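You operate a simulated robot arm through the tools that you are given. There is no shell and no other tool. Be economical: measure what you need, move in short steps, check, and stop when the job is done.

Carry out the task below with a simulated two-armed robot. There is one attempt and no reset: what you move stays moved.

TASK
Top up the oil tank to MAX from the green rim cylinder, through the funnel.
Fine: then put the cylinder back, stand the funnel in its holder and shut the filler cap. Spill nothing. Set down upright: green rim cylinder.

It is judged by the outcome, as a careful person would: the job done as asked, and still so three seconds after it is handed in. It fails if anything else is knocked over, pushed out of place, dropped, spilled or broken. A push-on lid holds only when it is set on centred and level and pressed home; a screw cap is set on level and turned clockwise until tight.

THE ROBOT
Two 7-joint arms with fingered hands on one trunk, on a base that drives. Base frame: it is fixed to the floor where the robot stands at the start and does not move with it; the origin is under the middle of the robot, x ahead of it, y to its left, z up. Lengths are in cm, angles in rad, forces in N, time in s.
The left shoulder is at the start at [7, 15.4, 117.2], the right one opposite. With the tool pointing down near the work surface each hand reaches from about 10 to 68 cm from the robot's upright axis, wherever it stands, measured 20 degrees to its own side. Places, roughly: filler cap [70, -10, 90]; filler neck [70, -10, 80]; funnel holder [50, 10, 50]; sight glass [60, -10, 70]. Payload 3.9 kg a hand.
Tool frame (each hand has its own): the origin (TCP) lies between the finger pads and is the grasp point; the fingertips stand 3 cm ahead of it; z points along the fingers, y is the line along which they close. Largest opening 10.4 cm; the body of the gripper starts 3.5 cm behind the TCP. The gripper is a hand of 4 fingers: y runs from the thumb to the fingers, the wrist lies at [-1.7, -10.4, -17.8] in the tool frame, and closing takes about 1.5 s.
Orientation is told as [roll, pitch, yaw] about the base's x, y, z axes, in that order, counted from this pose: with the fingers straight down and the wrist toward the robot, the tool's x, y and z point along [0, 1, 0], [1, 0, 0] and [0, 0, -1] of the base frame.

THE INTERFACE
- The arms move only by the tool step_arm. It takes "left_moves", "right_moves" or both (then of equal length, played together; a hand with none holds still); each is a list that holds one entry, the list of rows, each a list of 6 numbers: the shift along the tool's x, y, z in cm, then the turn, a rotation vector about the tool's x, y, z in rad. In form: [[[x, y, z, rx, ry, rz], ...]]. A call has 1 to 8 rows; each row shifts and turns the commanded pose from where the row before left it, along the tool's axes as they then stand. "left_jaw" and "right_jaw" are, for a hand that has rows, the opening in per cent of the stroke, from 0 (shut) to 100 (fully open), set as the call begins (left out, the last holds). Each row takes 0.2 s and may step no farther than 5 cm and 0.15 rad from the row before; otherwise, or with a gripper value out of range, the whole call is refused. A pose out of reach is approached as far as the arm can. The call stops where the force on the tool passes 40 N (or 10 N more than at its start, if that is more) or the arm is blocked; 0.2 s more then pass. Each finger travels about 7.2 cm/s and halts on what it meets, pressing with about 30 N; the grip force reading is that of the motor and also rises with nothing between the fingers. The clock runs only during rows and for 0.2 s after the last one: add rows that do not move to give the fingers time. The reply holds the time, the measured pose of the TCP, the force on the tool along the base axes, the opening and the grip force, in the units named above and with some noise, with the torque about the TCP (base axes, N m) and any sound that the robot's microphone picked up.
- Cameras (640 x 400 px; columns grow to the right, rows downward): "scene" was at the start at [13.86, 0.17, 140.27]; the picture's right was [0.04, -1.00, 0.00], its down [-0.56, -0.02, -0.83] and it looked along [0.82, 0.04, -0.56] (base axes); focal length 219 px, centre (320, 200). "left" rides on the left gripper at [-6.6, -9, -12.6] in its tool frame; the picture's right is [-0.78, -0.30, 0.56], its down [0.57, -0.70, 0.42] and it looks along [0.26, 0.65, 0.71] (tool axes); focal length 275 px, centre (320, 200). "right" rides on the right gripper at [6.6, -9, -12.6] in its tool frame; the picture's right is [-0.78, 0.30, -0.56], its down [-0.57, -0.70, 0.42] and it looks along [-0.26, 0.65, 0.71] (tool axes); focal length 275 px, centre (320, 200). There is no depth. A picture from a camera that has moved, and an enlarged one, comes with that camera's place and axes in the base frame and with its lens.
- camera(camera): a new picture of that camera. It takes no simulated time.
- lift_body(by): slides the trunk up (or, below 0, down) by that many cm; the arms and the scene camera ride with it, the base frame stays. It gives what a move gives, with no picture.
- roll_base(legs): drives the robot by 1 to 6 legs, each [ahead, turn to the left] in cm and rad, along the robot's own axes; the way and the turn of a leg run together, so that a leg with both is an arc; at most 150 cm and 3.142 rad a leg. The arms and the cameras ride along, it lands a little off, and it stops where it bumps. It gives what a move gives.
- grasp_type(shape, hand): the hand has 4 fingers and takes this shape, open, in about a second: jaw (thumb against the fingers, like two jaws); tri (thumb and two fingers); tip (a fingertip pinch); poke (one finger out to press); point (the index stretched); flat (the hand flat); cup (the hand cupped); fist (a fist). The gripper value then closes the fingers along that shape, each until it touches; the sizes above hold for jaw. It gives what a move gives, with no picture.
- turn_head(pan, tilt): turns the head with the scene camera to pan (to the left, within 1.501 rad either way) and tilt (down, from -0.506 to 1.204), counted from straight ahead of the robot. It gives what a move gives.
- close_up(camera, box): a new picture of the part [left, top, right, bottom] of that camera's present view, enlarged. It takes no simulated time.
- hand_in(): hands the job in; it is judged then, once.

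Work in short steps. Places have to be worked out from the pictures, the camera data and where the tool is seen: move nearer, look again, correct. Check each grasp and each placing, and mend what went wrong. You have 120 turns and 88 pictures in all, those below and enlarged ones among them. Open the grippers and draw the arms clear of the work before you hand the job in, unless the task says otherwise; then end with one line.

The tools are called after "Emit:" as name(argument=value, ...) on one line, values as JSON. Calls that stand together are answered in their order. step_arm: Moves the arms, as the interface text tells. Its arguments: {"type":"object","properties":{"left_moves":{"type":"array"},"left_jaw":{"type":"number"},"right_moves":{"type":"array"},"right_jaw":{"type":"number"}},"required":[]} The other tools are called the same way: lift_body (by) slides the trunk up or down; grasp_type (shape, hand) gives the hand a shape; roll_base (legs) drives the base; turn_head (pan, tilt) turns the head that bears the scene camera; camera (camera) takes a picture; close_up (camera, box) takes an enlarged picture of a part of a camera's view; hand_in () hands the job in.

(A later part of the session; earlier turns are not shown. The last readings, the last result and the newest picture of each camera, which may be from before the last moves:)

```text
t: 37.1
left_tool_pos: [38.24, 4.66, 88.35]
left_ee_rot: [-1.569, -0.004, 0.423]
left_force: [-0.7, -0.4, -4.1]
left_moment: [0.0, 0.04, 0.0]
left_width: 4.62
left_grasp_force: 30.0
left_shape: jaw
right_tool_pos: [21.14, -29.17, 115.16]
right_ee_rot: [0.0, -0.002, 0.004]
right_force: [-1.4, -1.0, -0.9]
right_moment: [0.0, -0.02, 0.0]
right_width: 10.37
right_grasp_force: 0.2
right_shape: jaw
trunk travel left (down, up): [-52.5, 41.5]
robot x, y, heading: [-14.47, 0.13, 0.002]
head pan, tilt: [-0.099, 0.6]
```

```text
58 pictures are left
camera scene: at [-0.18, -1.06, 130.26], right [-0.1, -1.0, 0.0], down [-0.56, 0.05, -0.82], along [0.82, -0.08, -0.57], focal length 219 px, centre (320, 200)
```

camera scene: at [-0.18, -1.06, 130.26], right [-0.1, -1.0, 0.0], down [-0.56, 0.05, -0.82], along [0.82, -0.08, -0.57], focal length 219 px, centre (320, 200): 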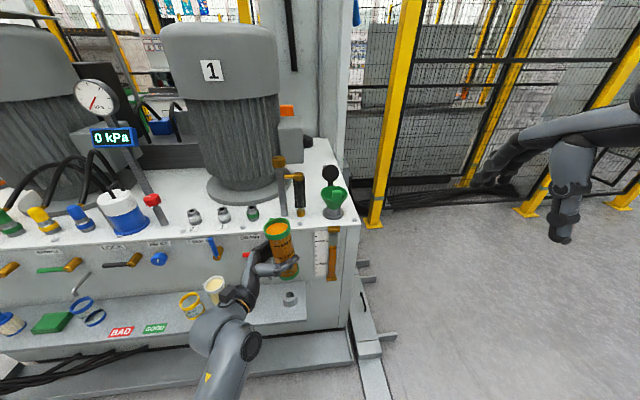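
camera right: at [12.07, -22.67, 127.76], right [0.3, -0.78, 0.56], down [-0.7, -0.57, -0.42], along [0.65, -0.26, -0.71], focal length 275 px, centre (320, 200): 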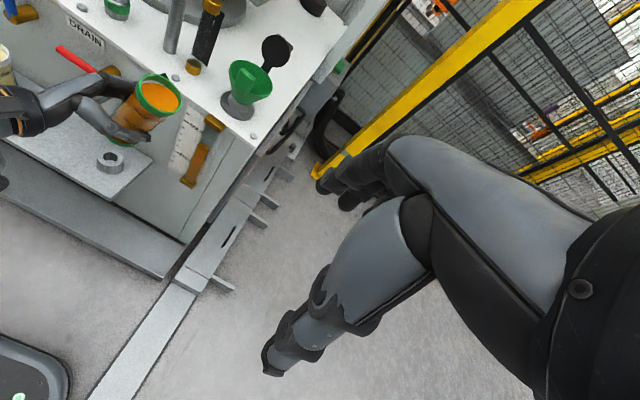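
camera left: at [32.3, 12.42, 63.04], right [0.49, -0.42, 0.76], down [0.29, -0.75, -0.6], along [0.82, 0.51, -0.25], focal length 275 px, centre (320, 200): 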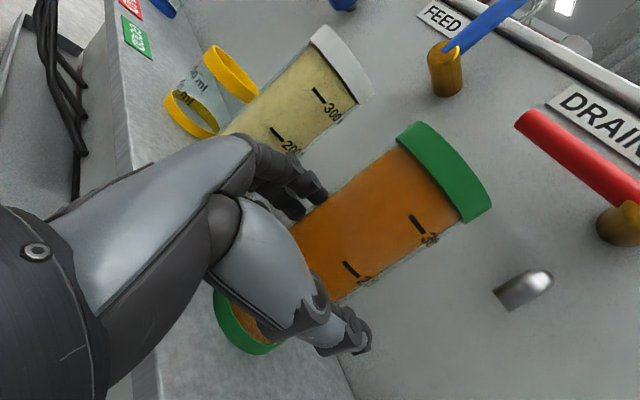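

The cylinder is level again and nothing looks spilled. The left arm can't cross that far, so I'll raise the trunk 8 cm. Then I'll drive the base so the funnel lies in front of the left arm: turn right, go forward, turn partly back.

Emit:
lift_body(by=8)

Emit:
roll_base(legs=[[0, -0.45], [0, -0.44], [10.5, 0], [10.5, 0], [0, 0.54]])

Emit:
turn_head(pan=0.25, tilt=0.6)

Emit:
camera(camera="scene")

Emit:
camera(camera="right")

```text
t: 38.2
left_tool_pos: [38.19, 4.67, 96.34]
left_ee_rot: [-1.57, -0.006, 0.425]
left_force: [0.1, -0.2, -4.6]
left_moment: [0.02, 0.0, -0.06]
left_width: 4.6
left_grasp_force: 29.8
left_shape: jaw
right_tool_pos: [21.09, -29.11, 123.14]
right_ee_rot: [0.002, 0.001, 0.003]
right_force: [0.0, -0.2, -0.4]
right_moment: [0.01, -0.02, -0.04]
right_width: 10.38
right_grasp_force: 0.1
right_shape: jaw
trunk travel left (down, up): [-60.5, 33.5]
robot x, y, heading: [-14.0, -0.26, 0.009]
head pan, tilt: [-0.099, 0.6]
```

```text
t: 44.2
left_tool_pos: [50.36, -28.2, 96.38]
left_ee_rot: [-1.569, -0.007, 0.094]
left_force: [0.0, 0.5, -3.6]
left_moment: [-0.03, 0.0, -0.03]
left_width: 4.58
left_grasp_force: 30.3
left_shape: jaw
right_tool_pos: [23.31, -54.66, 123.12]
right_ee_rot: [0.0, 0.003, -0.324]
right_force: [0.0, -1.6, 0.0]
right_moment: [0.03, -0.03, 0.0]
right_width: 10.4
right_grasp_force: 0.0
right_shape: jaw
trunk travel left (down, up): [-60.5, 33.5]
robot x, y, heading: [-0.52, -15.3, -0.325]
head pan, tilt: [-0.099, 0.6]
```

```text
t: 45.0
left_tool_pos: [50.52, -28.16, 96.42]
left_ee_rot: [-1.57, -0.006, 0.098]
left_force: [-0.1, -0.3, -3.3]
left_moment: [0.02, 0.01, 0.0]
left_width: 4.56
left_grasp_force: 29.8
left_shape: jaw
right_tool_pos: [23.5, -54.64, 123.03]
right_ee_rot: [0.0, 0.001, -0.325]
right_force: [-0.1, 0.8, -0.3]
right_moment: [0.01, 0.01, 0.02]
right_width: 10.39
right_grasp_force: 0.0
right_shape: jaw
trunk travel left (down, up): [-60.5, 33.5]
robot x, y, heading: [-0.41, -16.22, -0.327]
head pan, tilt: [0.25, 0.6]
```

```text
57 pictures are left
camera scene: at [13.16, -18.3, 138.26], right [-0.08, -1.0, 0.0], down [-0.56, 0.04, -0.82], along [0.82, -0.06, -0.57], focal length 219 px, centre (320, 200)
```

scene: 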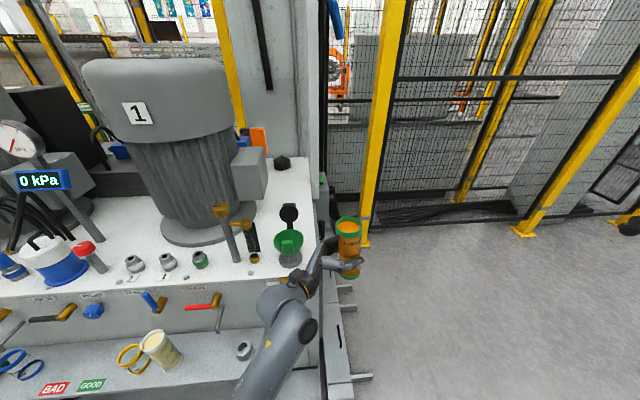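

```text
56 pictures are left
camera right: at [16.96, -45.64, 135.76], right [0.03, -0.83, 0.56], down [-0.85, -0.32, -0.42], along [0.53, -0.46, -0.71], focal length 275 px, centre (320, 200)
```

right: 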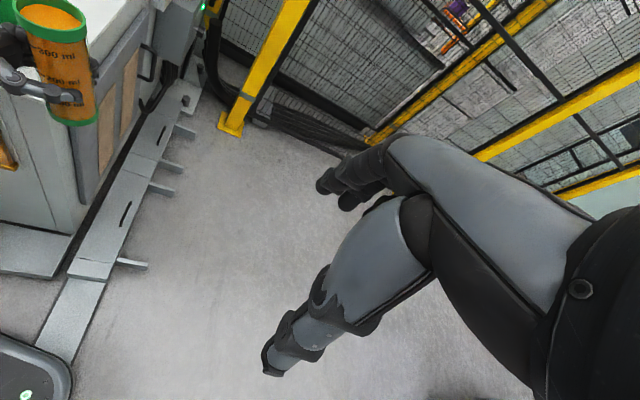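

The robot is now at (-0.5, -16, heading -0.33) with the cylinder at (50.5, -28). I'll yaw the hand back left about 0.97 rad so the spout faces the funnel from the right-front.

Emit:
step_arm(left_moves=[[[0, 0, 0, -0.08, 0, 0], [0, 0, 0, -0.13, 0, 0], [0, 0, 0, -0.14, 0, 0], [0, 0, 0, -0.14, 0, 0], [0, 0, 0, -0.14, 0, 0], [0, 0, 0, -0.14, 0, 0], [0, 0, 0, -0.13, 0, 0], [0, 0, 0, -0.07, 0, 0]]])

Emit:
camera(camera="scene")

```text
t: 45.8
left_tool_pos: [48.6, -27.17, 91.52]
left_ee_rot: [-1.376, -0.14, 0.282]
left_force: [0.1, -0.2, -2.6]
left_moment: [-0.02, 0.01, 0.01]
left_width: 4.53
left_grasp_force: 30.4
left_shape: jaw
right_tool_pos: [23.44, -54.68, 123.2]
right_ee_rot: [-0.001, 0.0, -0.324]
right_force: [0.0, -0.8, 0.6]
right_moment: [-0.02, -0.01, -0.02]
right_width: 10.37
right_grasp_force: 0.1
right_shape: jaw
trunk travel left (down, up): [-60.5, 33.5]
robot x, y, heading: [-0.3, -15.71, -0.324]
head pan, tilt: [0.25, 0.6]
stopped in row 3 (left hand): the arm was blocked; the commanded pose is now the measured one
```

```text
55 pictures are left
camera scene: at [13.12, -18.17, 138.27], right [-0.08, -1.0, 0.0], down [-0.56, 0.04, -0.83], along [0.82, -0.06, -0.56], focal length 219 px, centre (320, 200)
```

scene: 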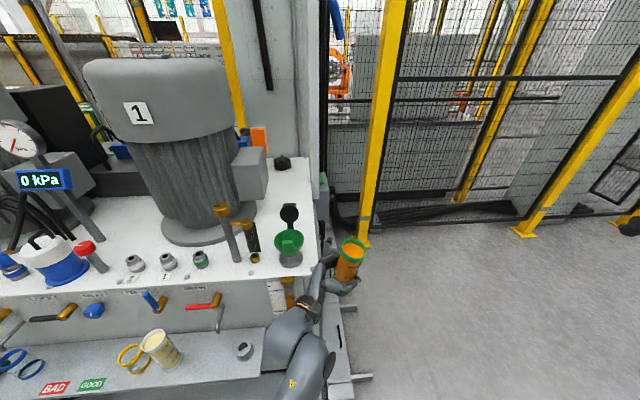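

The wrist deviates too much with the hand in front of the body centre, so it must sit further left in the robot's frame. I'll back the base 15 cm for room, then shift the hand left while levelling.

Emit:
roll_base(legs=[[-15, 0]])

Emit:
step_arm(left_moves=[[[0, 0.3, -0.7, 0, -0.03, -0.02], [0, 0.7, -1.3, 0, -0.04, -0.03], [0, 0.8, -1.6, 0, -0.04, -0.03], [0, 0.8, -1.6, 0, -0.04, -0.03], [0, 0.8, -1.6, 0, -0.04, -0.03], [0, 0.8, -1.6, 0, 0, 0], [0, 0.5, -1.0, 0, 0, 0], [0, 0, 0, 0, 0, 0]]])

```text
t: 47.2
left_tool_pos: [34.19, -22.75, 91.52]
left_ee_rot: [-1.378, -0.14, 0.278]
left_force: [-0.2, 0.4, -3.2]
left_moment: [-0.01, 0.0, -0.05]
left_width: 4.54
left_grasp_force: 30.1
left_shape: jaw
right_tool_pos: [8.85, -50.01, 123.1]
right_ee_rot: [0.001, 0.001, -0.331]
right_force: [0.2, -1.1, 1.4]
right_moment: [-0.02, 0.0, 0.0]
right_width: 10.38
right_grasp_force: 0.0
right_shape: jaw
trunk travel left (down, up): [-60.5, 33.5]
robot x, y, heading: [-15.07, -10.97, -0.327]
head pan, tilt: [0.25, 0.6]
```

```text
t: 49.0
left_tool_pos: [36.21, -12.47, 92.61]
left_ee_rot: [-1.568, -0.001, 0.289]
left_force: [-0.3, 0.9, -3.8]
left_moment: [0.01, 0.03, 0.0]
left_width: 4.54
left_grasp_force: 30.2
left_shape: jaw
right_tool_pos: [8.93, -50.04, 123.12]
right_ee_rot: [0.001, 0.001, -0.331]
right_force: [-0.3, 0.5, -0.6]
right_moment: [-0.01, -0.04, 0.0]
right_width: 10.38
right_grasp_force: 0.1
right_shape: jaw
trunk travel left (down, up): [-60.5, 33.5]
robot x, y, heading: [-15.01, -10.86, -0.337]
head pan, tilt: [0.25, 0.6]
```

It's level, at (49, 15) in the robot's frame. I'll yaw left 0.45 with a slight leftward shift.

Emit:
step_arm(left_moves=[[[-0.2, 0, 0, -0.06, 0, 0], [-0.3, 0, -0.4, -0.1, 0, 0], [-0.3, 0.3, -0.4, -0.1, 0, 0], [-0.3, 0.3, 0, -0.1, 0, 0], [0, 0.3, 0, -0.06, 0, 0], [0, 0, 0, 0, 0, 0]]])

Emit:
camera(camera="scene")

```text
t: 49.9
left_tool_pos: [34.1, -12.38, 91.38]
left_ee_rot: [-1.423, -0.141, 0.446]
left_force: [0.6, -0.8, -3.5]
left_moment: [0.03, -0.05, 0.04]
left_width: 4.5
left_grasp_force: 30.4
left_shape: jaw
right_tool_pos: [8.73, -49.98, 123.24]
right_ee_rot: [0.001, 0.002, -0.33]
right_force: [-1.0, -0.9, -0.7]
right_moment: [0.02, -0.04, -0.03]
right_width: 10.38
right_grasp_force: 0.0
right_shape: jaw
trunk travel left (down, up): [-60.5, 33.5]
robot x, y, heading: [-14.31, -10.48, -0.332]
head pan, tilt: [0.25, 0.6]
stopped in row 4 (left hand): the arm was blocked; the commanded pose is now the measured one
```

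```text
54 pictures are left
camera scene: at [-1.29, -13.43, 138.27], right [-0.08, -1.0, 0.0], down [-0.56, 0.05, -0.83], along [0.82, -0.07, -0.56], focal length 219 px, centre (320, 200)
```

scene: 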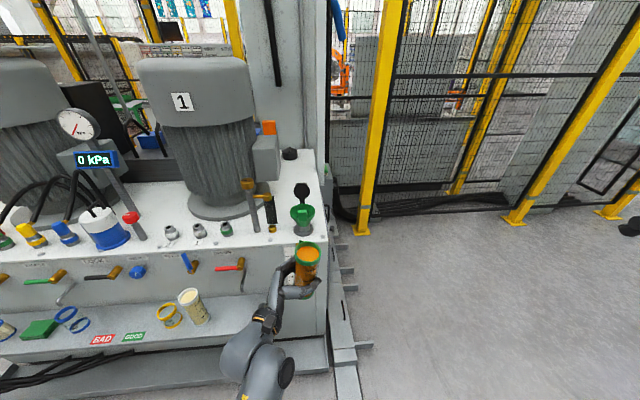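

The hand is too far below the shoulder for the wrist to level. At the shelf it worked with the hand only about 13 cm below. I'll lower the trunk 14 cm, then raise the hand by arm and level.

Emit:
lift_body(by=-14)

Emit:
step_arm(left_moves=[[[-1, 0, 0.3, 0, -0.02, -0.02], [-2, 0, 0.6, 0, -0.03, -0.03], [-2.5, 0, 0.6, 0, -0.03, -0.03], [-2.5, 0, 0.6, 0, -0.03, -0.03], [-2, 0, 0.6, 0, -0.02, -0.03], [-1.5, 0, 0.6, 0, -0.02, 0], [-1, 0, 0, 0, 0, 0], [0, 0, 0, 0, 0, 0]]])

```text
t: 51.6
left_tool_pos: [34.16, -12.37, 77.47]
left_ee_rot: [-1.423, -0.14, 0.445]
left_force: [0.2, 0.2, -3.3]
left_moment: [-0.02, 0.02, 0.02]
left_width: 4.55
left_grasp_force: 30.3
left_shape: jaw
right_tool_pos: [8.79, -50.08, 109.14]
right_ee_rot: [0.0, 0.002, -0.332]
right_force: [0.6, 0.2, 0.1]
right_moment: [0.03, 0.02, 0.0]
right_width: 10.38
right_grasp_force: 0.1
right_shape: jaw
trunk travel left (down, up): [-46.5, 47.5]
robot x, y, heading: [-14.99, -11.04, -0.332]
head pan, tilt: [0.25, 0.6]
```

```text
t: 52.5
left_tool_pos: [32.61, -15.58, 80.46]
left_ee_rot: [-1.385, -0.124, 0.339]
left_force: [0.8, -0.5, -4.1]
left_moment: [0.02, 0.03, -0.03]
left_width: 4.52
left_grasp_force: 29.9
left_shape: jaw
right_tool_pos: [8.9, -49.97, 109.09]
right_ee_rot: [0.001, 0.002, -0.332]
right_force: [0.4, -0.4, 0.3]
right_moment: [0.02, 0.02, 0.0]
right_width: 10.37
right_grasp_force: 0.1
right_shape: jaw
trunk travel left (down, up): [-46.5, 47.5]
robot x, y, heading: [-14.64, -11.2, -0.338]
head pan, tilt: [0.25, 0.6]
stopped in row 4 (left hand): the arm was blocked; the commanded pose is now the measured one
```

Raising got blocked as well. I'll look at the left arm's elbow posture before going on.

Emit:
turn_head(pan=0.35, tilt=1.0)

Emit:
camera(camera="scene")

```text
t: 53.4
left_tool_pos: [32.64, -15.53, 80.72]
left_ee_rot: [-1.387, -0.126, 0.342]
left_force: [0.3, 0.0, -3.7]
left_moment: [0.03, 0.0, -0.01]
left_width: 4.53
left_grasp_force: 30.0
left_shape: jaw
right_tool_pos: [8.88, -50.05, 109.16]
right_ee_rot: [0.001, 0.001, -0.332]
right_force: [0.7, 0.5, -0.9]
right_moment: [-0.03, -0.03, 0.0]
right_width: 10.39
right_grasp_force: 0.2
right_shape: jaw
trunk travel left (down, up): [-46.5, 47.5]
robot x, y, heading: [-14.99, -10.84, -0.335]
head pan, tilt: [0.351, 1.0]
```

```text
53 pictures are left
camera scene: at [-3.05, -12.61, 121.07], right [0.02, -1.0, 0.0], down [-0.84, -0.02, -0.54], along [0.54, 0.01, -0.84], focal length 219 px, centre (320, 200)
```

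scene: 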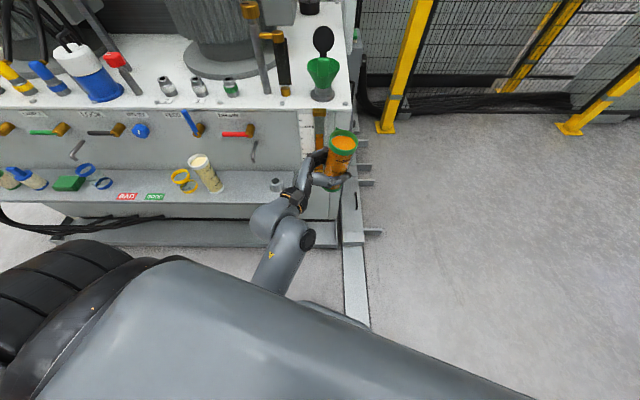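

The upper arm is folded inward across the chest, which is what blocks it. I'll extend the hand straight forward in the robot's frame to free the elbow, holding orientation.

Emit:
step_arm(left_moves=[[[-0.1, 0.6, 0.5, 0, 0, 0], [-0.2, 1.2, 1.0, 0, 0, 0], [-0.3, 1.5, 1.2, 0, -0.02, 0], [-0.3, 1.5, 1.2, 0, -0.02, -0.02], [-0.3, 1.5, 1.2, 0, -0.03, -0.02], [-0.3, 1.5, 1.2, 0, -0.03, -0.02], [-0.2, 1.0, 0.8, 0, -0.02, -0.02], [0, 0, 0, 0, 0, 0]]])

```text
t: 55.2
left_tool_pos: [43.2, -18.56, 80.66]
left_ee_rot: [-1.442, -0.081, 0.337]
left_force: [0.7, -0.5, -3.6]
left_moment: [0.01, 0.05, -0.01]
left_width: 4.51
left_grasp_force: 30.5
left_shape: jaw
right_tool_pos: [8.8, -50.03, 109.04]
right_ee_rot: [-0.001, 0.001, -0.334]
right_force: [-0.1, 0.7, -0.6]
right_moment: [-0.01, -0.03, 0.02]
right_width: 10.36
right_grasp_force: 0.1
right_shape: jaw
trunk travel left (down, up): [-46.5, 47.5]
robot x, y, heading: [-14.33, -10.7, -0.332]
head pan, tilt: [0.351, 1.0]
```

Extended without blocking. Now I'll raise the hand by arm.

Emit:
step_arm(left_moves=[[[-0.7, 0, 0, 0, 0, 0], [-1.3, 0, 0, 0, 0, 0], [-1.8, 0, 0, 0, 0, -0.02], [-1.8, 0, 0, 0, -0.02, -0.02], [-1.8, 0, 0, 0, -0.02, -0.02], [-1.5, 0, 0, 0, -0.02, -0.02], [-1, 0, 0, 0, -0.02, 0], [0, 0, 0, 0, 0, 0]]])

Emit:
camera(camera="scene")

```text
t: 56.1
left_tool_pos: [43.12, -18.16, 83.29]
left_ee_rot: [-1.373, -0.105, 0.322]
left_force: [-0.1, -0.9, -3.7]
left_moment: [0.02, 0.0, -0.02]
left_width: 4.5
left_grasp_force: 29.9
left_shape: jaw
right_tool_pos: [8.91, -49.97, 109.15]
right_ee_rot: [0.001, 0.002, -0.333]
right_force: [-0.4, 0.6, -0.2]
right_moment: [0.01, -0.01, 0.0]
right_width: 10.39
right_grasp_force: 0.0
right_shape: jaw
trunk travel left (down, up): [-46.5, 47.5]
robot x, y, heading: [-14.83, -10.9, -0.332]
head pan, tilt: [0.351, 1.0]
stopped in row 4 (left hand): the arm was blocked; the commanded pose is now the measured one
```

```text
52 pictures are left
camera scene: at [-3.04, -12.61, 121.06], right [0.02, -1.0, 0.0], down [-0.84, -0.02, -0.54], along [0.54, 0.01, -0.84], focal length 219 px, centre (320, 200)
```

scene: 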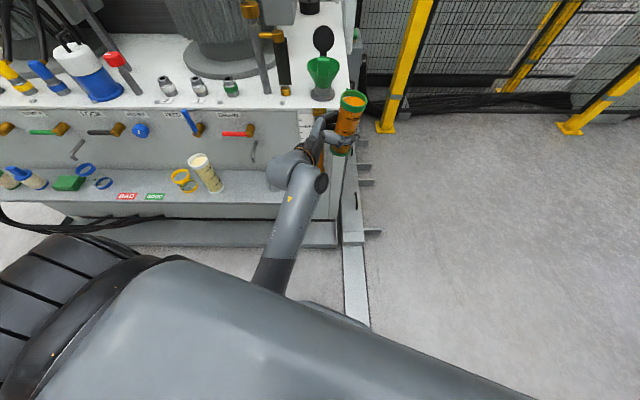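

The shoulder is saturated in this branch. Yawing the fingers further to the robot's right (about -1.57 in its frame) puts the wrist in front of the shoulder, so I'll try that at the present extension.

Emit:
step_arm(left_moves=[[[0, -0.5, 0.3, 0.06, 0, 0], [0, -1, 0.6, 0.1, 0, 0], [0, -1, 0.7, 0.1, 0, 0], [0, -1, 0.8, 0.1, 0, 0], [0, -1, 0.9, 0.1, 0, 0], [0, -0.8, 0.8, 0.1, 0, 0], [0, -0.5, 0.5, 0.08, 0, 0], [0, 0, 0, 0, 0, 0]]])

Emit:
camera(camera="scene")

```text
t: 57.9
left_tool_pos: [37.65, -22.87, 81.88]
left_ee_rot: [-1.354, 0.032, -0.308]
left_force: [-0.3, 0.4, -3.5]
left_moment: [-0.03, 0.03, 0.01]
left_width: 4.47
left_grasp_force: 29.8
left_shape: jaw
right_tool_pos: [8.79, -50.05, 109.06]
right_ee_rot: [-0.001, 0.0, -0.333]
right_force: [0.3, -0.7, -0.1]
right_moment: [0.01, 0.01, 0.01]
right_width: 10.39
right_grasp_force: 0.1
right_shape: jaw
trunk travel left (down, up): [-46.5, 47.5]
robot x, y, heading: [-14.81, -10.94, -0.335]
head pan, tilt: [0.351, 1.0]
```

```text
51 pictures are left
camera scene: at [-3.06, -12.62, 121.06], right [0.02, -1.0, 0.0], down [-0.84, -0.02, -0.54], along [0.54, 0.01, -0.84], focal length 219 px, centre (320, 200)
```

scene: 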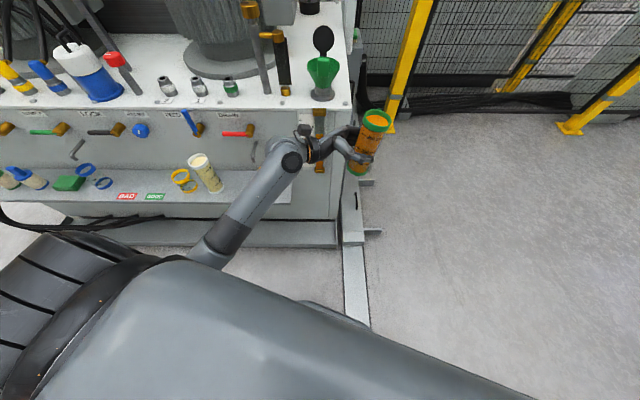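

That moved freely: the grey mass is the torso, and the forearm now comes from the left. Next I'll level the hand and raise it.

Emit:
step_arm(left_moves=[[[-0.5, 0, 0, 0, -0.03, 0], [-1, 0, 0, 0, -0.05, 0.01], [-1.5, 0, 0, 0, -0.05, 0.01], [-1.5, 0, 0, 0, -0.05, 0.01], [-1.5, 0, 0, 0, -0.03, 0], [-1, 0, 0, 0, 0, 0], [0, 0, 0, 0, 0, 0]]])

```text
t: 59.5
left_tool_pos: [37.58, -23.67, 89.0]
left_ee_rot: [-1.563, 0.002, -0.31]
left_force: [-0.7, 0.2, -2.8]
left_moment: [-0.01, 0.03, 0.02]
left_width: 4.51
left_grasp_force: 30.3
left_shape: jaw
right_tool_pos: [8.83, -49.96, 109.15]
right_ee_rot: [0.0, 0.002, -0.332]
right_force: [-0.2, 0.6, 0.0]
right_moment: [0.01, -0.01, -0.04]
right_width: 10.37
right_grasp_force: 0.1
right_shape: jaw
trunk travel left (down, up): [-46.5, 47.5]
robot x, y, heading: [-14.6, -10.98, -0.334]
head pan, tilt: [0.351, 1.0]
```

The hand is level with accurate tracking in this posture. I'll raise the trunk 6 cm and reposition the base so the hand ends up in front of the funnel with heading about 0.

Emit:
lift_body(by=6)

Emit:
roll_base(legs=[[0, -0.45], [10, 0], [0, 0.785]])

Emit:
turn_head(pan=0.0, tilt=0.55)

Emit:
camera(camera="scene")

Emit:
camera(camera="right")

```text
t: 60.5
left_tool_pos: [37.55, -23.69, 95.01]
left_ee_rot: [-1.565, 0.002, -0.308]
left_force: [0.6, -0.9, -3.6]
left_moment: [0.02, 0.0, 0.01]
left_width: 4.47
left_grasp_force: 30.1
left_shape: jaw
right_tool_pos: [8.83, -49.97, 115.13]
right_ee_rot: [0.0, 0.002, -0.333]
right_force: [0.8, -0.1, 0.3]
right_moment: [0.04, -0.02, 0.0]
right_width: 10.37
right_grasp_force: 0.1
right_shape: jaw
trunk travel left (down, up): [-52.5, 41.5]
robot x, y, heading: [-14.9, -10.99, -0.335]
head pan, tilt: [0.351, 1.0]
```

```text
t: 65.0
left_tool_pos: [45.97, -12.97, 95.04]
left_ee_rot: [-1.563, 0.0, 0.023]
left_force: [0.2, 0.3, -3.3]
left_moment: [-0.03, 0.03, -0.01]
left_width: 4.48
left_grasp_force: 29.7
left_shape: jaw
right_tool_pos: [27.34, -47.11, 115.19]
right_ee_rot: [-0.001, 0.001, 0.0]
right_force: [0.3, -0.4, 0.1]
right_moment: [-0.02, 0.01, 0.01]
right_width: 10.39
right_grasp_force: 0.1
right_shape: jaw
trunk travel left (down, up): [-52.5, 41.5]
robot x, y, heading: [-7.53, -17.9, -0.003]
head pan, tilt: [0.351, 1.0]
```

```text
t: 65.8
left_tool_pos: [46.0, -13.01, 94.97]
left_ee_rot: [-1.563, 0.001, 0.022]
left_force: [0.6, -0.4, -3.0]
left_moment: [-0.01, -0.01, -0.01]
left_width: 4.48
left_grasp_force: 29.9
left_shape: jaw
right_tool_pos: [27.32, -47.12, 115.18]
right_ee_rot: [0.001, 0.002, 0.0]
right_force: [-0.5, 0.6, 0.3]
right_moment: [-0.02, -0.01, 0.02]
right_width: 10.37
right_grasp_force: 0.0
right_shape: jaw
trunk travel left (down, up): [-52.5, 41.5]
robot x, y, heading: [-7.75, -18.37, -0.002]
head pan, tilt: [0.0, 0.55]
```

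```text
50 pictures are left
camera scene: at [6.3, -18.04, 130.71], right [0.0, -1.0, 0.0], down [-0.52, 0.0, -0.85], along [0.85, 0.0, -0.52], focal length 219 px, centre (320, 200)
```

scene: 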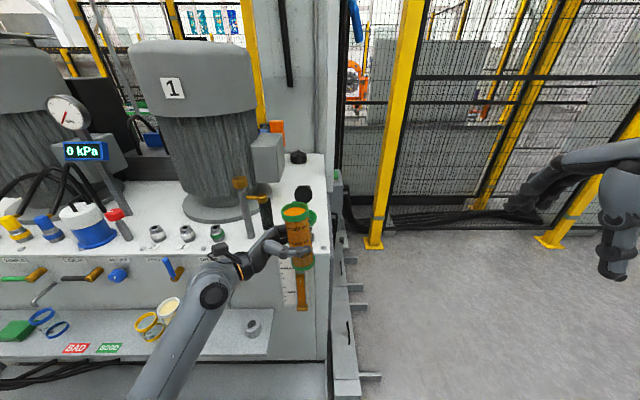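

```text
49 pictures are left
camera right: at [18.29, -40.54, 127.74], right [0.3, -0.78, 0.56], down [-0.7, -0.57, -0.42], along [0.65, -0.27, -0.72], focal length 275 px, centre (320, 200)
```

right: 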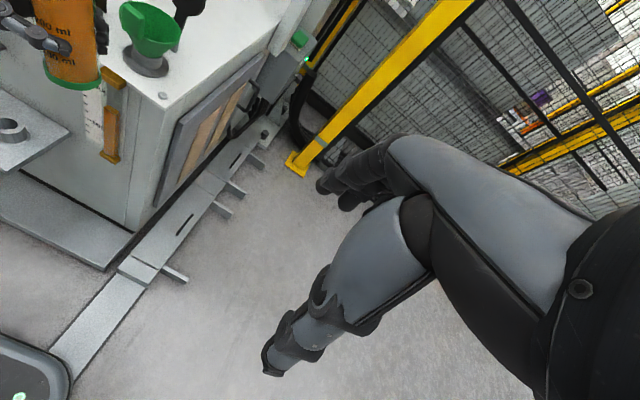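

The hand is at (46, -13, 95), in front of the funnel. I'll aim the right-hand camera at the funnel and sight glass and check the spout direction.

Emit:
step_arm(right_moves=[[[0, 0, 0, -0.1, 0, -0.1], [0, 0, 0, -0.1, 0, -0.1], [0, 0, 0, -0.1, 0, -0.1], [0, 0, 0, 0, 0, 0]]])

Emit:
camera(camera="right")

Emit:
close_up(camera="scene", box=[230, 160, 370, 280])

```text
t: 66.8
left_tool_pos: [46.0, -12.85, 95.05]
left_ee_rot: [-1.565, 0.002, 0.021]
left_force: [0.5, 0.1, -3.0]
left_moment: [-0.02, 0.01, 0.0]
left_width: 4.45
left_grasp_force: 29.8
left_shape: jaw
right_tool_pos: [27.29, -47.05, 115.05]
right_ee_rot: [-0.046, -0.295, 0.308]
right_force: [0.1, 0.6, 0.6]
right_moment: [0.0, 0.03, 0.02]
right_width: 10.37
right_grasp_force: 0.0
right_shape: jaw
trunk travel left (down, up): [-52.5, 41.5]
robot x, y, heading: [-7.99, -17.72, -0.002]
head pan, tilt: [0.0, 0.55]
```

```text
48 pictures are left
camera right: at [13.5, -43.98, 124.28], right [0.33, -0.68, 0.65], down [-0.35, -0.73, -0.58], along [0.88, -0.03, -0.48], focal length 275 px, centre (320, 200)
```

right: 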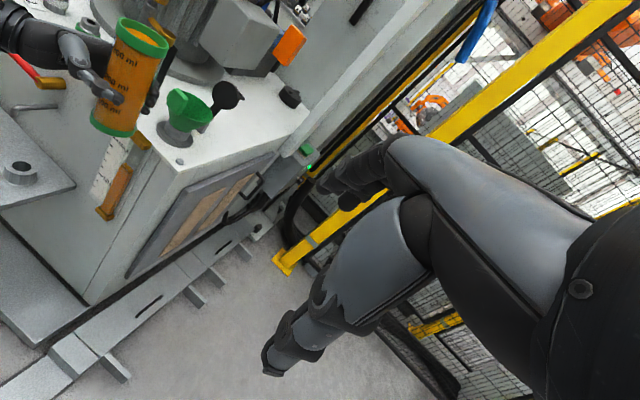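

```text
3.33 times, centred on (300, 220) of scene
camera zoom: at [6.3, -18.01, 130.71], right [0.0, -1.0, 0.0], down [-0.52, 0.0, -0.85], along [0.85, 0.0, -0.52], focal length 729 px, centre (387, 133)
```

zoom: 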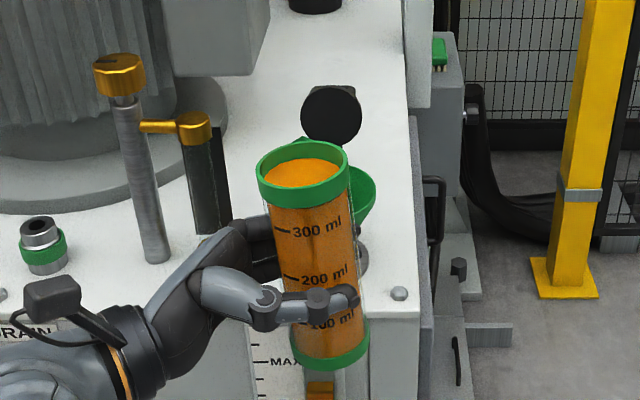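

The right camera gives a side view of the cylinder, funnel and glass. I'll zoom there to get the tab height relative to the rim.

Emit:
close_up(camera="right", box=[60, 0, 260, 230])

```text
1.74 times, centred on (160, 115) of right
camera zoom: at [13.5, -43.98, 124.28], right [0.33, -0.68, 0.65], down [-0.35, -0.73, -0.58], along [0.88, -0.03, -0.48], focal length 479 px, centre (598, 348)
```

zoom: 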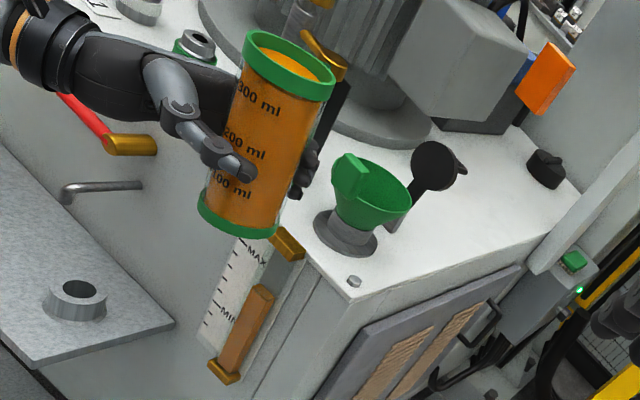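

The tab top is at z≈94.3, x≈57, and the funnel centre is at (62, -12.3). I'll go to (48.5, -12.4, 96.5) and tip 0.3 rad there, below the flow angle.

Emit:
step_arm(left_moves=[[[-0.7, 1.2, -0.2, 0, 0, 0], [-0.8, 1.3, -0.3, 0, 0, 0], [0, 0, 0, 0, 0, -0.08], [0, 0, 0, 0, 0, -0.1], [0, 0, 0, 0, 0, -0.08], [0, 0, 0, 0, 0, -0.04], [0, 0, 0, 0, 0, 0]]])

Emit:
close_up(camera="right", box=[60, 0, 260, 230])

```text
t: 68.5
left_tool_pos: [48.35, -12.35, 96.58]
left_ee_rot: [-1.564, 0.302, 0.025]
left_force: [0.9, 0.6, -4.0]
left_moment: [-0.03, 0.04, -0.02]
left_width: 4.44
left_grasp_force: 29.9
left_shape: jaw
right_tool_pos: [27.3, -47.17, 115.18]
right_ee_rot: [-0.046, -0.294, 0.309]
right_force: [-0.6, 0.8, -0.3]
right_moment: [-0.02, -0.01, 0.03]
right_width: 10.38
right_grasp_force: 0.1
right_shape: jaw
trunk travel left (down, up): [-52.5, 41.5]
robot x, y, heading: [-7.56, -17.92, 0.001]
head pan, tilt: [0.0, 0.55]
```

```text
1.74 times, centred on (160, 115) of right
camera zoom: at [13.51, -44.0, 124.29], right [0.34, -0.68, 0.65], down [-0.35, -0.73, -0.58], along [0.87, -0.03, -0.48], focal length 479 px, centre (598, 348)
```

zoom: 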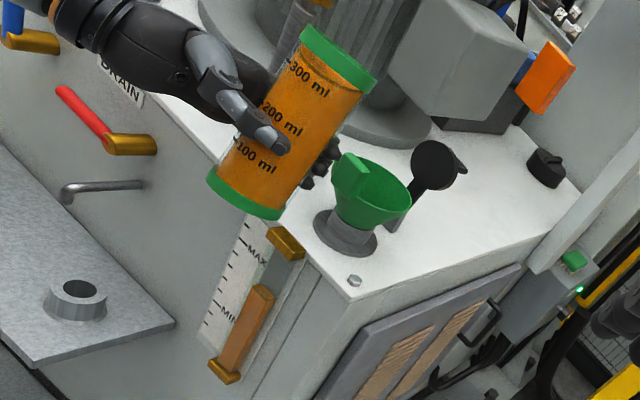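

Tracking matches the plan. I'll advance 2.8 cm horizontally and tip to 0.38.

Emit:
step_arm(left_moves=[[[-0.42, 1.36, 0, 0, 0, 0], [-0.42, 1.36, 0, 0, 0, 0], [0, 0, 0, 0, 0, -0.04], [0, 0, 0, 0, 0, -0.04], [0, 0, 0, 0, 0, 0]]])

Emit:
close_up(camera="right", box=[60, 0, 260, 230])

```text
t: 69.7
left_tool_pos: [51.19, -12.32, 96.44]
left_ee_rot: [-1.564, 0.383, 0.025]
left_force: [0.2, -0.8, -3.3]
left_moment: [0.02, 0.02, -0.02]
left_width: 4.44
left_grasp_force: 29.6
left_shape: jaw
right_tool_pos: [27.31, -47.1, 115.14]
right_ee_rot: [-0.045, -0.294, 0.31]
right_force: [-1.3, -0.2, -0.7]
right_moment: [0.01, -0.01, 0.04]
right_width: 10.37
right_grasp_force: 0.0
right_shape: jaw
trunk travel left (down, up): [-52.5, 41.5]
robot x, y, heading: [-7.58, -17.82, -0.001]
head pan, tilt: [0.0, 0.55]
```

```text
1.74 times, centred on (160, 115) of right
camera zoom: at [13.51, -44.0, 124.29], right [0.34, -0.68, 0.65], down [-0.35, -0.73, -0.58], along [0.87, -0.03, -0.48], focal length 479 px, centre (598, 348)
```

zoom: 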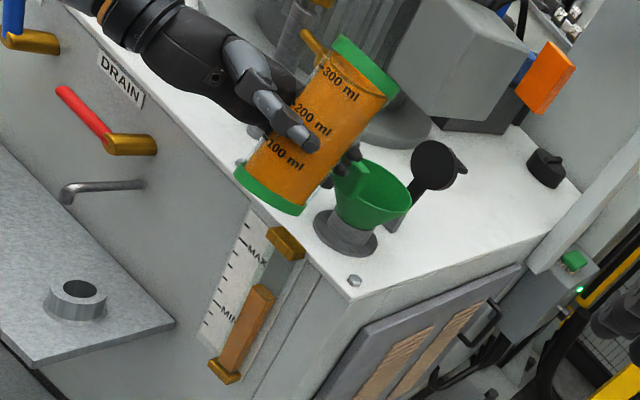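

Nothing is flowing yet. I'll tip a little more to 0.46, keeping the lip over the funnel.

Emit:
step_arm(left_moves=[[[0.05, 0.35, 0, 0, 0, -0.04], [0.05, 0.35, 0, 0, 0, -0.04], [0, 0, 0, 0, 0, 0]]])

Emit:
close_up(camera="right", box=[60, 0, 260, 230])

```text
t: 70.5
left_tool_pos: [51.85, -12.27, 96.14]
left_ee_rot: [-1.564, 0.46, 0.026]
left_force: [-0.2, -0.1, -4.3]
left_moment: [0.0, 0.0, -0.01]
left_width: 4.46
left_grasp_force: 30.0
left_shape: jaw
right_tool_pos: [27.31, -47.21, 115.19]
right_ee_rot: [-0.046, -0.292, 0.31]
right_force: [-0.6, 0.5, -0.4]
right_moment: [0.0, 0.0, -0.01]
right_width: 10.37
right_grasp_force: 0.1
right_shape: jaw
trunk travel left (down, up): [-52.5, 41.5]
robot x, y, heading: [-7.69, -17.84, -0.005]
head pan, tilt: [0.0, 0.55]
```

```text
1.74 times, centred on (160, 115) of right
camera zoom: at [13.51, -44.0, 124.29], right [0.34, -0.68, 0.65], down [-0.35, -0.73, -0.58], along [0.87, -0.03, -0.48], focal length 479 px, centre (598, 348)
```

zoom: 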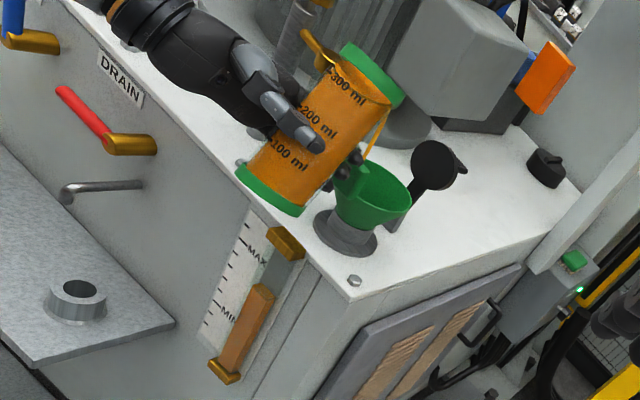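

A thin stream is entering the funnel. I'll zoom closer to verify where it lands and read the sight glass.

Emit:
close_up(camera="right", box=[110, 10, 220, 140])

Emit:
close_up(camera="scene", box=[250, 160, 370, 320])

```text
3.08 times, centred on (165, 75) of right
camera zoom: at [13.51, -44.0, 124.29], right [0.34, -0.68, 0.65], down [-0.35, -0.73, -0.58], along [0.87, -0.03, -0.48], focal length 847 px, centre (797, 585)
```

zoom: 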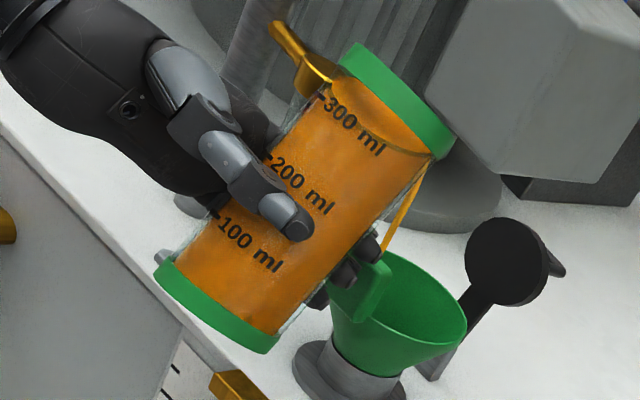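

```text
2.50 times, centred on (310, 240) of scene
camera zoom: at [6.3, -18.04, 130.71], right [0.0, -1.0, 0.0], down [-0.52, 0.0, -0.85], along [0.85, 0.0, -0.52], focal length 547 px, centre (345, 100)
```

zoom: 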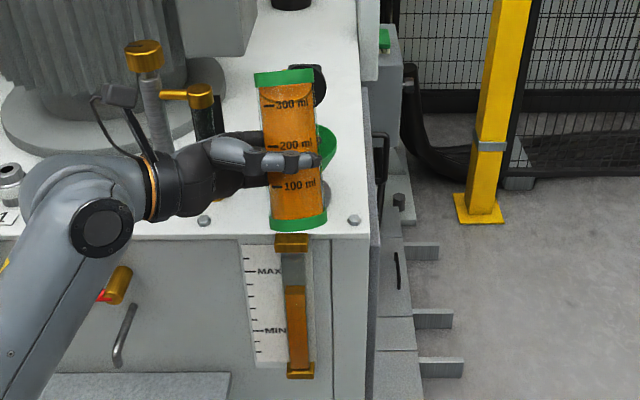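

The stream end is hard to place relative to the far rim, so I'll check with the left camera.

Emit:
camera(camera="left")

Emit:
close_up(camera="right", box=[160, 60, 220, 110])

```text
40 pictures are left
camera left: at [46.48, 0.08, 106.06], right [0.09, -0.56, 0.82], down [-0.87, -0.44, -0.2], along [0.48, -0.7, -0.53], focal length 275 px, centre (320, 200)
```

left: 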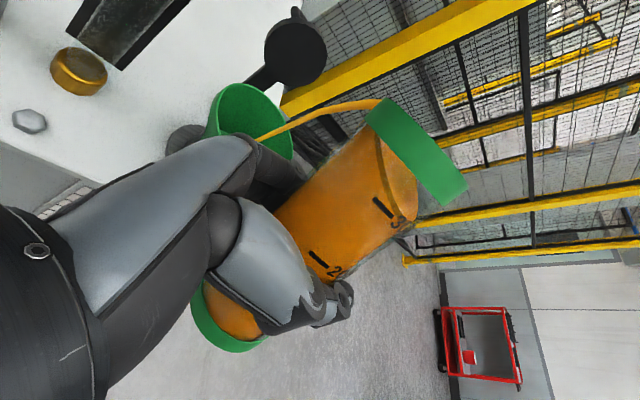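

```text
8.00 times, centred on (190, 85) of right
camera zoom: at [13.51, -44.0, 124.29], right [0.34, -0.68, 0.65], down [-0.35, -0.73, -0.58], along [0.87, -0.03, -0.48], focal length 2202 px, centre (1360, 1120)
```

zoom: 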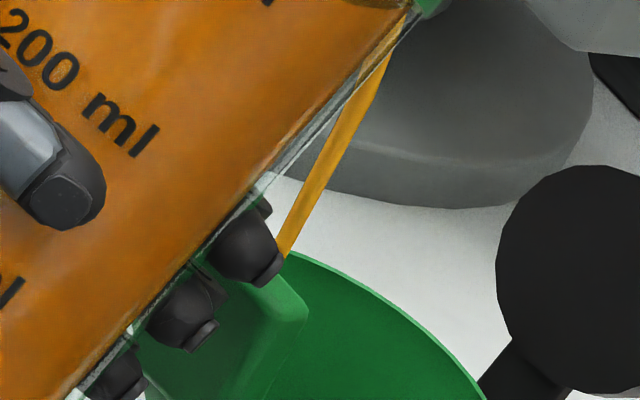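

From the left view the stream lands inside the funnel but near the tab side. I'll shift the lip 1.3 cm further forward and 1.2 up, then hold while it pours.

Emit:
step_arm(left_moves=[[[-0.9, 0.2, 0, 0, 0, 0], [-0.75, 0.45, 0, 0, 0, 0], [0, 0, 0, 0, 0, -0.02], [0, 0, 0, 0, 0, 0]]])

Emit:
camera(camera="left")

Emit:
close_up(camera="right", box=[110, 10, 220, 140])

```text
t: 71.5
left_tool_pos: [53.12, -12.24, 97.34]
left_ee_rot: [-1.561, 0.481, 0.026]
left_force: [-0.5, -0.6, -3.6]
left_moment: [0.0, 0.06, -0.01]
left_width: 4.44
left_grasp_force: 29.7
left_shape: jaw
right_tool_pos: [27.38, -47.1, 115.12]
right_ee_rot: [-0.044, -0.294, 0.31]
right_force: [0.9, 0.5, 0.0]
right_moment: [0.0, 0.01, 0.02]
right_width: 10.37
right_grasp_force: 0.1
right_shape: jaw
trunk travel left (down, up): [-52.5, 41.5]
robot x, y, heading: [-7.8, -17.59, 0.003]
head pan, tilt: [0.0, 0.55]
```

```text
38 pictures are left
camera left: at [48.02, 0.13, 107.37], right [0.11, -0.56, 0.82], down [-0.88, -0.44, -0.19], along [0.47, -0.7, -0.54], focal length 275 px, centre (320, 200)
```

left: 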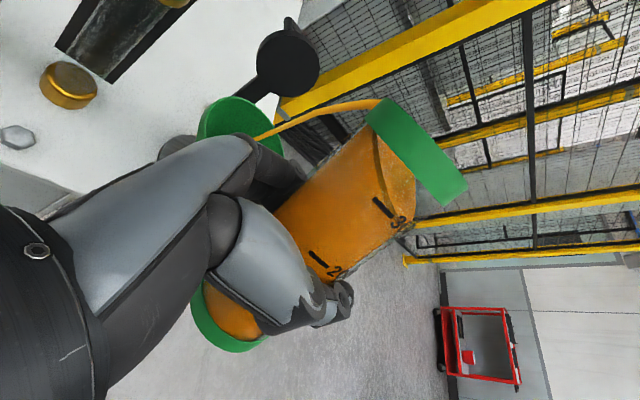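

```text
3.08 times, centred on (165, 75) of right
camera zoom: at [13.52, -44.0, 124.29], right [0.34, -0.68, 0.65], down [-0.35, -0.73, -0.58], along [0.87, -0.03, -0.48], focal length 847 px, centre (797, 585)
```

zoom: 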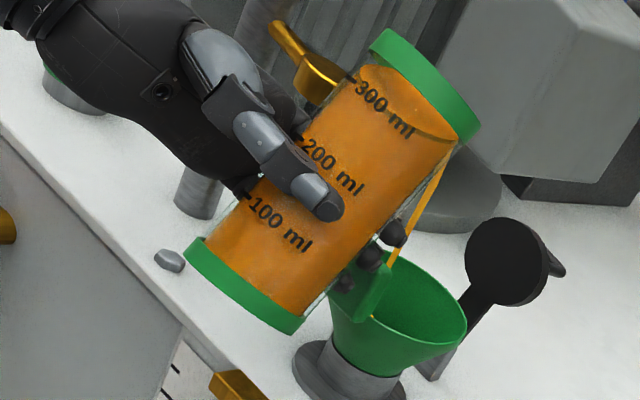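

The stream is now clearly well inside the funnel. I'll continue tipping slowly, then check the sight glass.

Emit:
step_arm(left_moves=[[[0.03, -0.1, 0, 0, 0, -0.02], [0.03, -0.1, 0, 0, 0, -0.02], [0.03, -0.1, 0, 0, 0, -0.02], [0, 0, 0, 0, 0, 0], [0, 0, 0, 0, 0, 0]]])

Emit:
close_up(camera="right", box=[60, 0, 260, 230])

```text
t: 72.7
left_tool_pos: [52.93, -12.22, 97.5]
left_ee_rot: [-1.562, 0.541, 0.028]
left_force: [-0.1, -0.4, -3.6]
left_moment: [0.03, 0.04, -0.02]
left_width: 4.44
left_grasp_force: 30.4
left_shape: jaw
right_tool_pos: [27.35, -47.03, 115.12]
right_ee_rot: [-0.044, -0.293, 0.309]
right_force: [-0.4, 0.0, -0.7]
right_moment: [0.0, 0.02, 0.01]
right_width: 10.38
right_grasp_force: 0.0
right_shape: jaw
trunk travel left (down, up): [-52.5, 41.5]
robot x, y, heading: [-7.77, -17.9, -0.007]
head pan, tilt: [0.0, 0.55]
```

```text
1.74 times, centred on (160, 115) of right
camera zoom: at [13.52, -44.0, 124.29], right [0.34, -0.68, 0.65], down [-0.35, -0.73, -0.58], along [0.87, -0.03, -0.48], focal length 479 px, centre (598, 348)
```

zoom: 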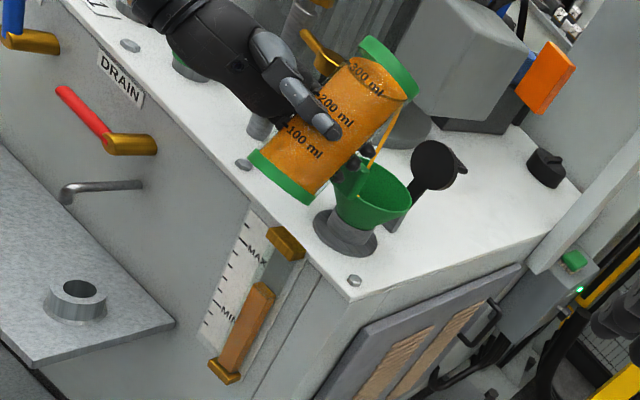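

I'll read the sight glass from the scene camera at high zoom.

Emit:
close_up(camera="scene", box=[280, 235, 350, 295])

```text
6.67 times, centred on (315, 265) of scene
camera zoom: at [6.31, -18.04, 130.71], right [0.0, -1.0, 0.0], down [-0.52, 0.0, -0.85], along [0.85, 0.0, -0.52], focal length 1459 px, centre (353, -233)
```

zoom: 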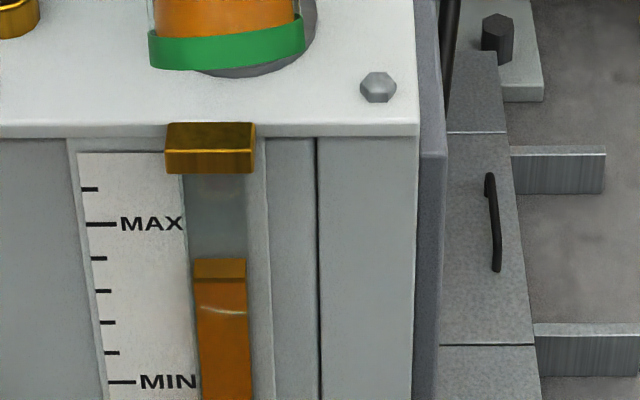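

The level is about 1.1 divisions below MAX and rising (it started about 1.4 below). I'll keep tipping slowly.

Emit:
step_arm(left_moves=[[[0.03, -0.12, 0, 0, 0, -0.025], [0.03, -0.12, 0, 0, 0, -0.025], [0.03, -0.12, 0, 0, 0, -0.025], [0.03, -0.12, 0, 0, 0, -0.025], [0, 0, 0, 0, 0, 0], [0, 0, 0, 0, 0, 0]]])

Emit:
close_up(camera="right", box=[110, 10, 220, 140])

Emit:
close_up(camera="scene", box=[280, 235, 350, 295])

```text
t: 74.0
left_tool_pos: [52.45, -12.15, 97.56]
left_ee_rot: [-1.561, 0.641, 0.028]
left_force: [0.7, -0.4, -3.4]
left_moment: [-0.02, 0.02, -0.02]
left_width: 4.42
left_grasp_force: 30.1
left_shape: jaw
right_tool_pos: [27.23, -47.09, 115.06]
right_ee_rot: [-0.045, -0.293, 0.309]
right_force: [1.1, 0.6, 0.6]
right_moment: [-0.03, 0.0, -0.01]
right_width: 10.37
right_grasp_force: 0.0
right_shape: jaw
trunk travel left (down, up): [-52.5, 41.5]
robot x, y, heading: [-7.89, -17.69, -0.002]
head pan, tilt: [0.0, 0.55]
```

```text
3.08 times, centred on (165, 75) of right
camera zoom: at [13.52, -44.0, 124.29], right [0.34, -0.68, 0.65], down [-0.35, -0.73, -0.58], along [0.87, -0.03, -0.48], focal length 847 px, centre (797, 585)
```

zoom: 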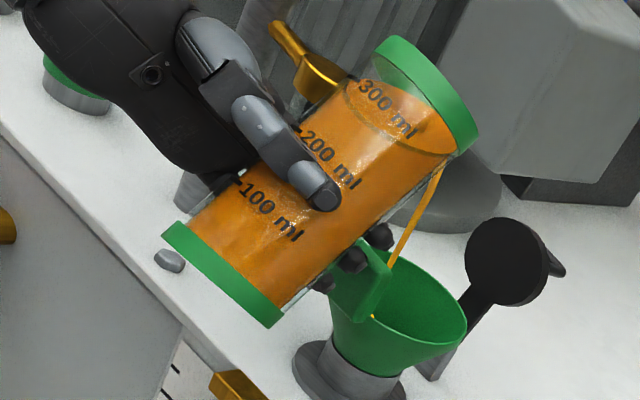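

```text
6.67 times, centred on (315, 265) of scene
camera zoom: at [6.31, -18.04, 130.71], right [0.0, -1.0, 0.0], down [-0.52, 0.0, -0.85], along [0.85, 0.0, -0.52], focal length 1459 px, centre (353, -233)
```

zoom: 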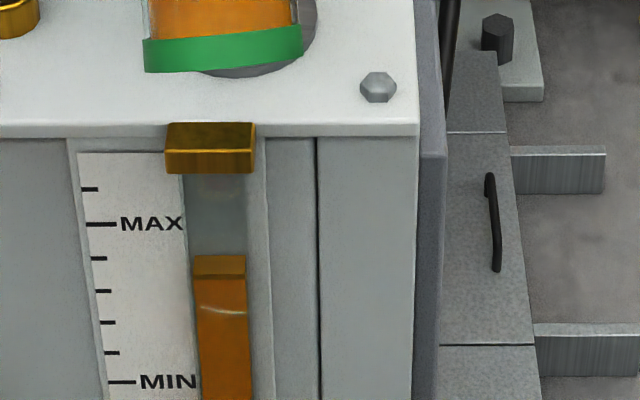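

By the back edge of the oil column, which reads consistently across views, the level is at row 257 and MAX is at row 223. The flow is gentle and clean, so I'll continue.

Emit:
step_arm(left_moves=[[[0.05, -0.15, 0, 0, 0, -0.03], [0.05, -0.15, 0, 0, 0, -0.03], [0.05, -0.15, 0, 0, 0, -0.03], [0.05, -0.15, 0, 0, 0, -0.03], [0.05, -0.15, 0, 0, 0, -0.03], [0, 0, 0, 0, 0, 0], [0, 0, 0, 0, 0, 0], [0, 0, 0, 0, 0, 0]]])

Emit:
close_up(camera="right", box=[60, 0, 260, 230])

Emit:
close_up(camera="scene", box=[280, 235, 350, 295])

```text
t: 75.8
left_tool_pos: [51.72, -12.3, 97.91]
left_ee_rot: [-1.56, 0.79, 0.031]
left_force: [0.0, -0.2, -2.9]
left_moment: [0.01, 0.03, 0.0]
left_width: 4.42
left_grasp_force: 30.0
left_shape: jaw
right_tool_pos: [27.36, -47.15, 115.07]
right_ee_rot: [-0.045, -0.293, 0.308]
right_force: [-0.1, 0.4, -0.1]
right_moment: [-0.02, 0.01, 0.01]
right_width: 10.37
right_grasp_force: 0.0
right_shape: jaw
trunk travel left (down, up): [-52.5, 41.5]
robot x, y, heading: [-7.42, -17.89, -0.0]
head pan, tilt: [0.0, 0.55]
```

```text
1.74 times, centred on (160, 115) of right
camera zoom: at [13.51, -44.0, 124.29], right [0.34, -0.68, 0.65], down [-0.35, -0.73, -0.58], along [0.87, -0.03, -0.48], focal length 479 px, centre (598, 348)
```

zoom: 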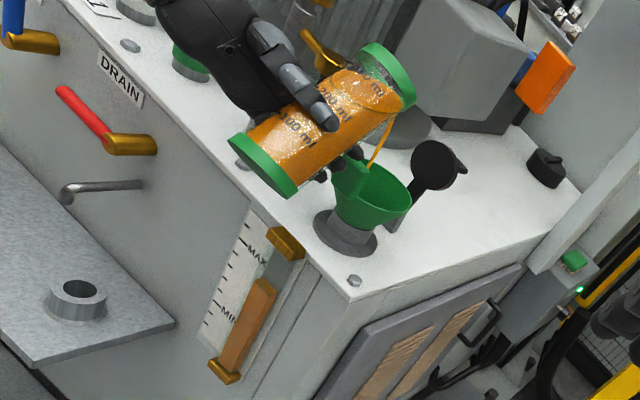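

```text
6.67 times, centred on (315, 265) of scene
camera zoom: at [6.3, -18.04, 130.71], right [0.0, -1.0, 0.0], down [-0.52, 0.0, -0.85], along [0.85, 0.0, -0.52], focal length 1459 px, centre (353, -233)
```

zoom: 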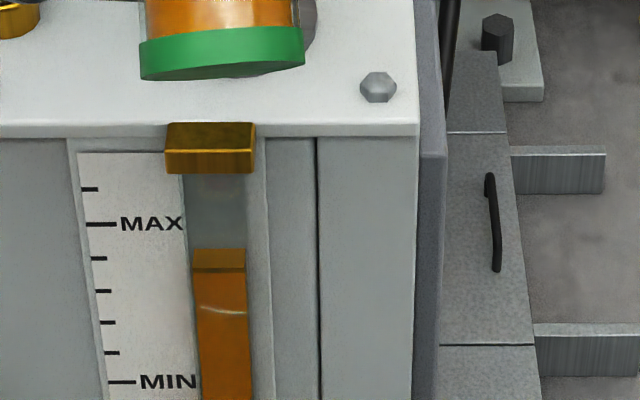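

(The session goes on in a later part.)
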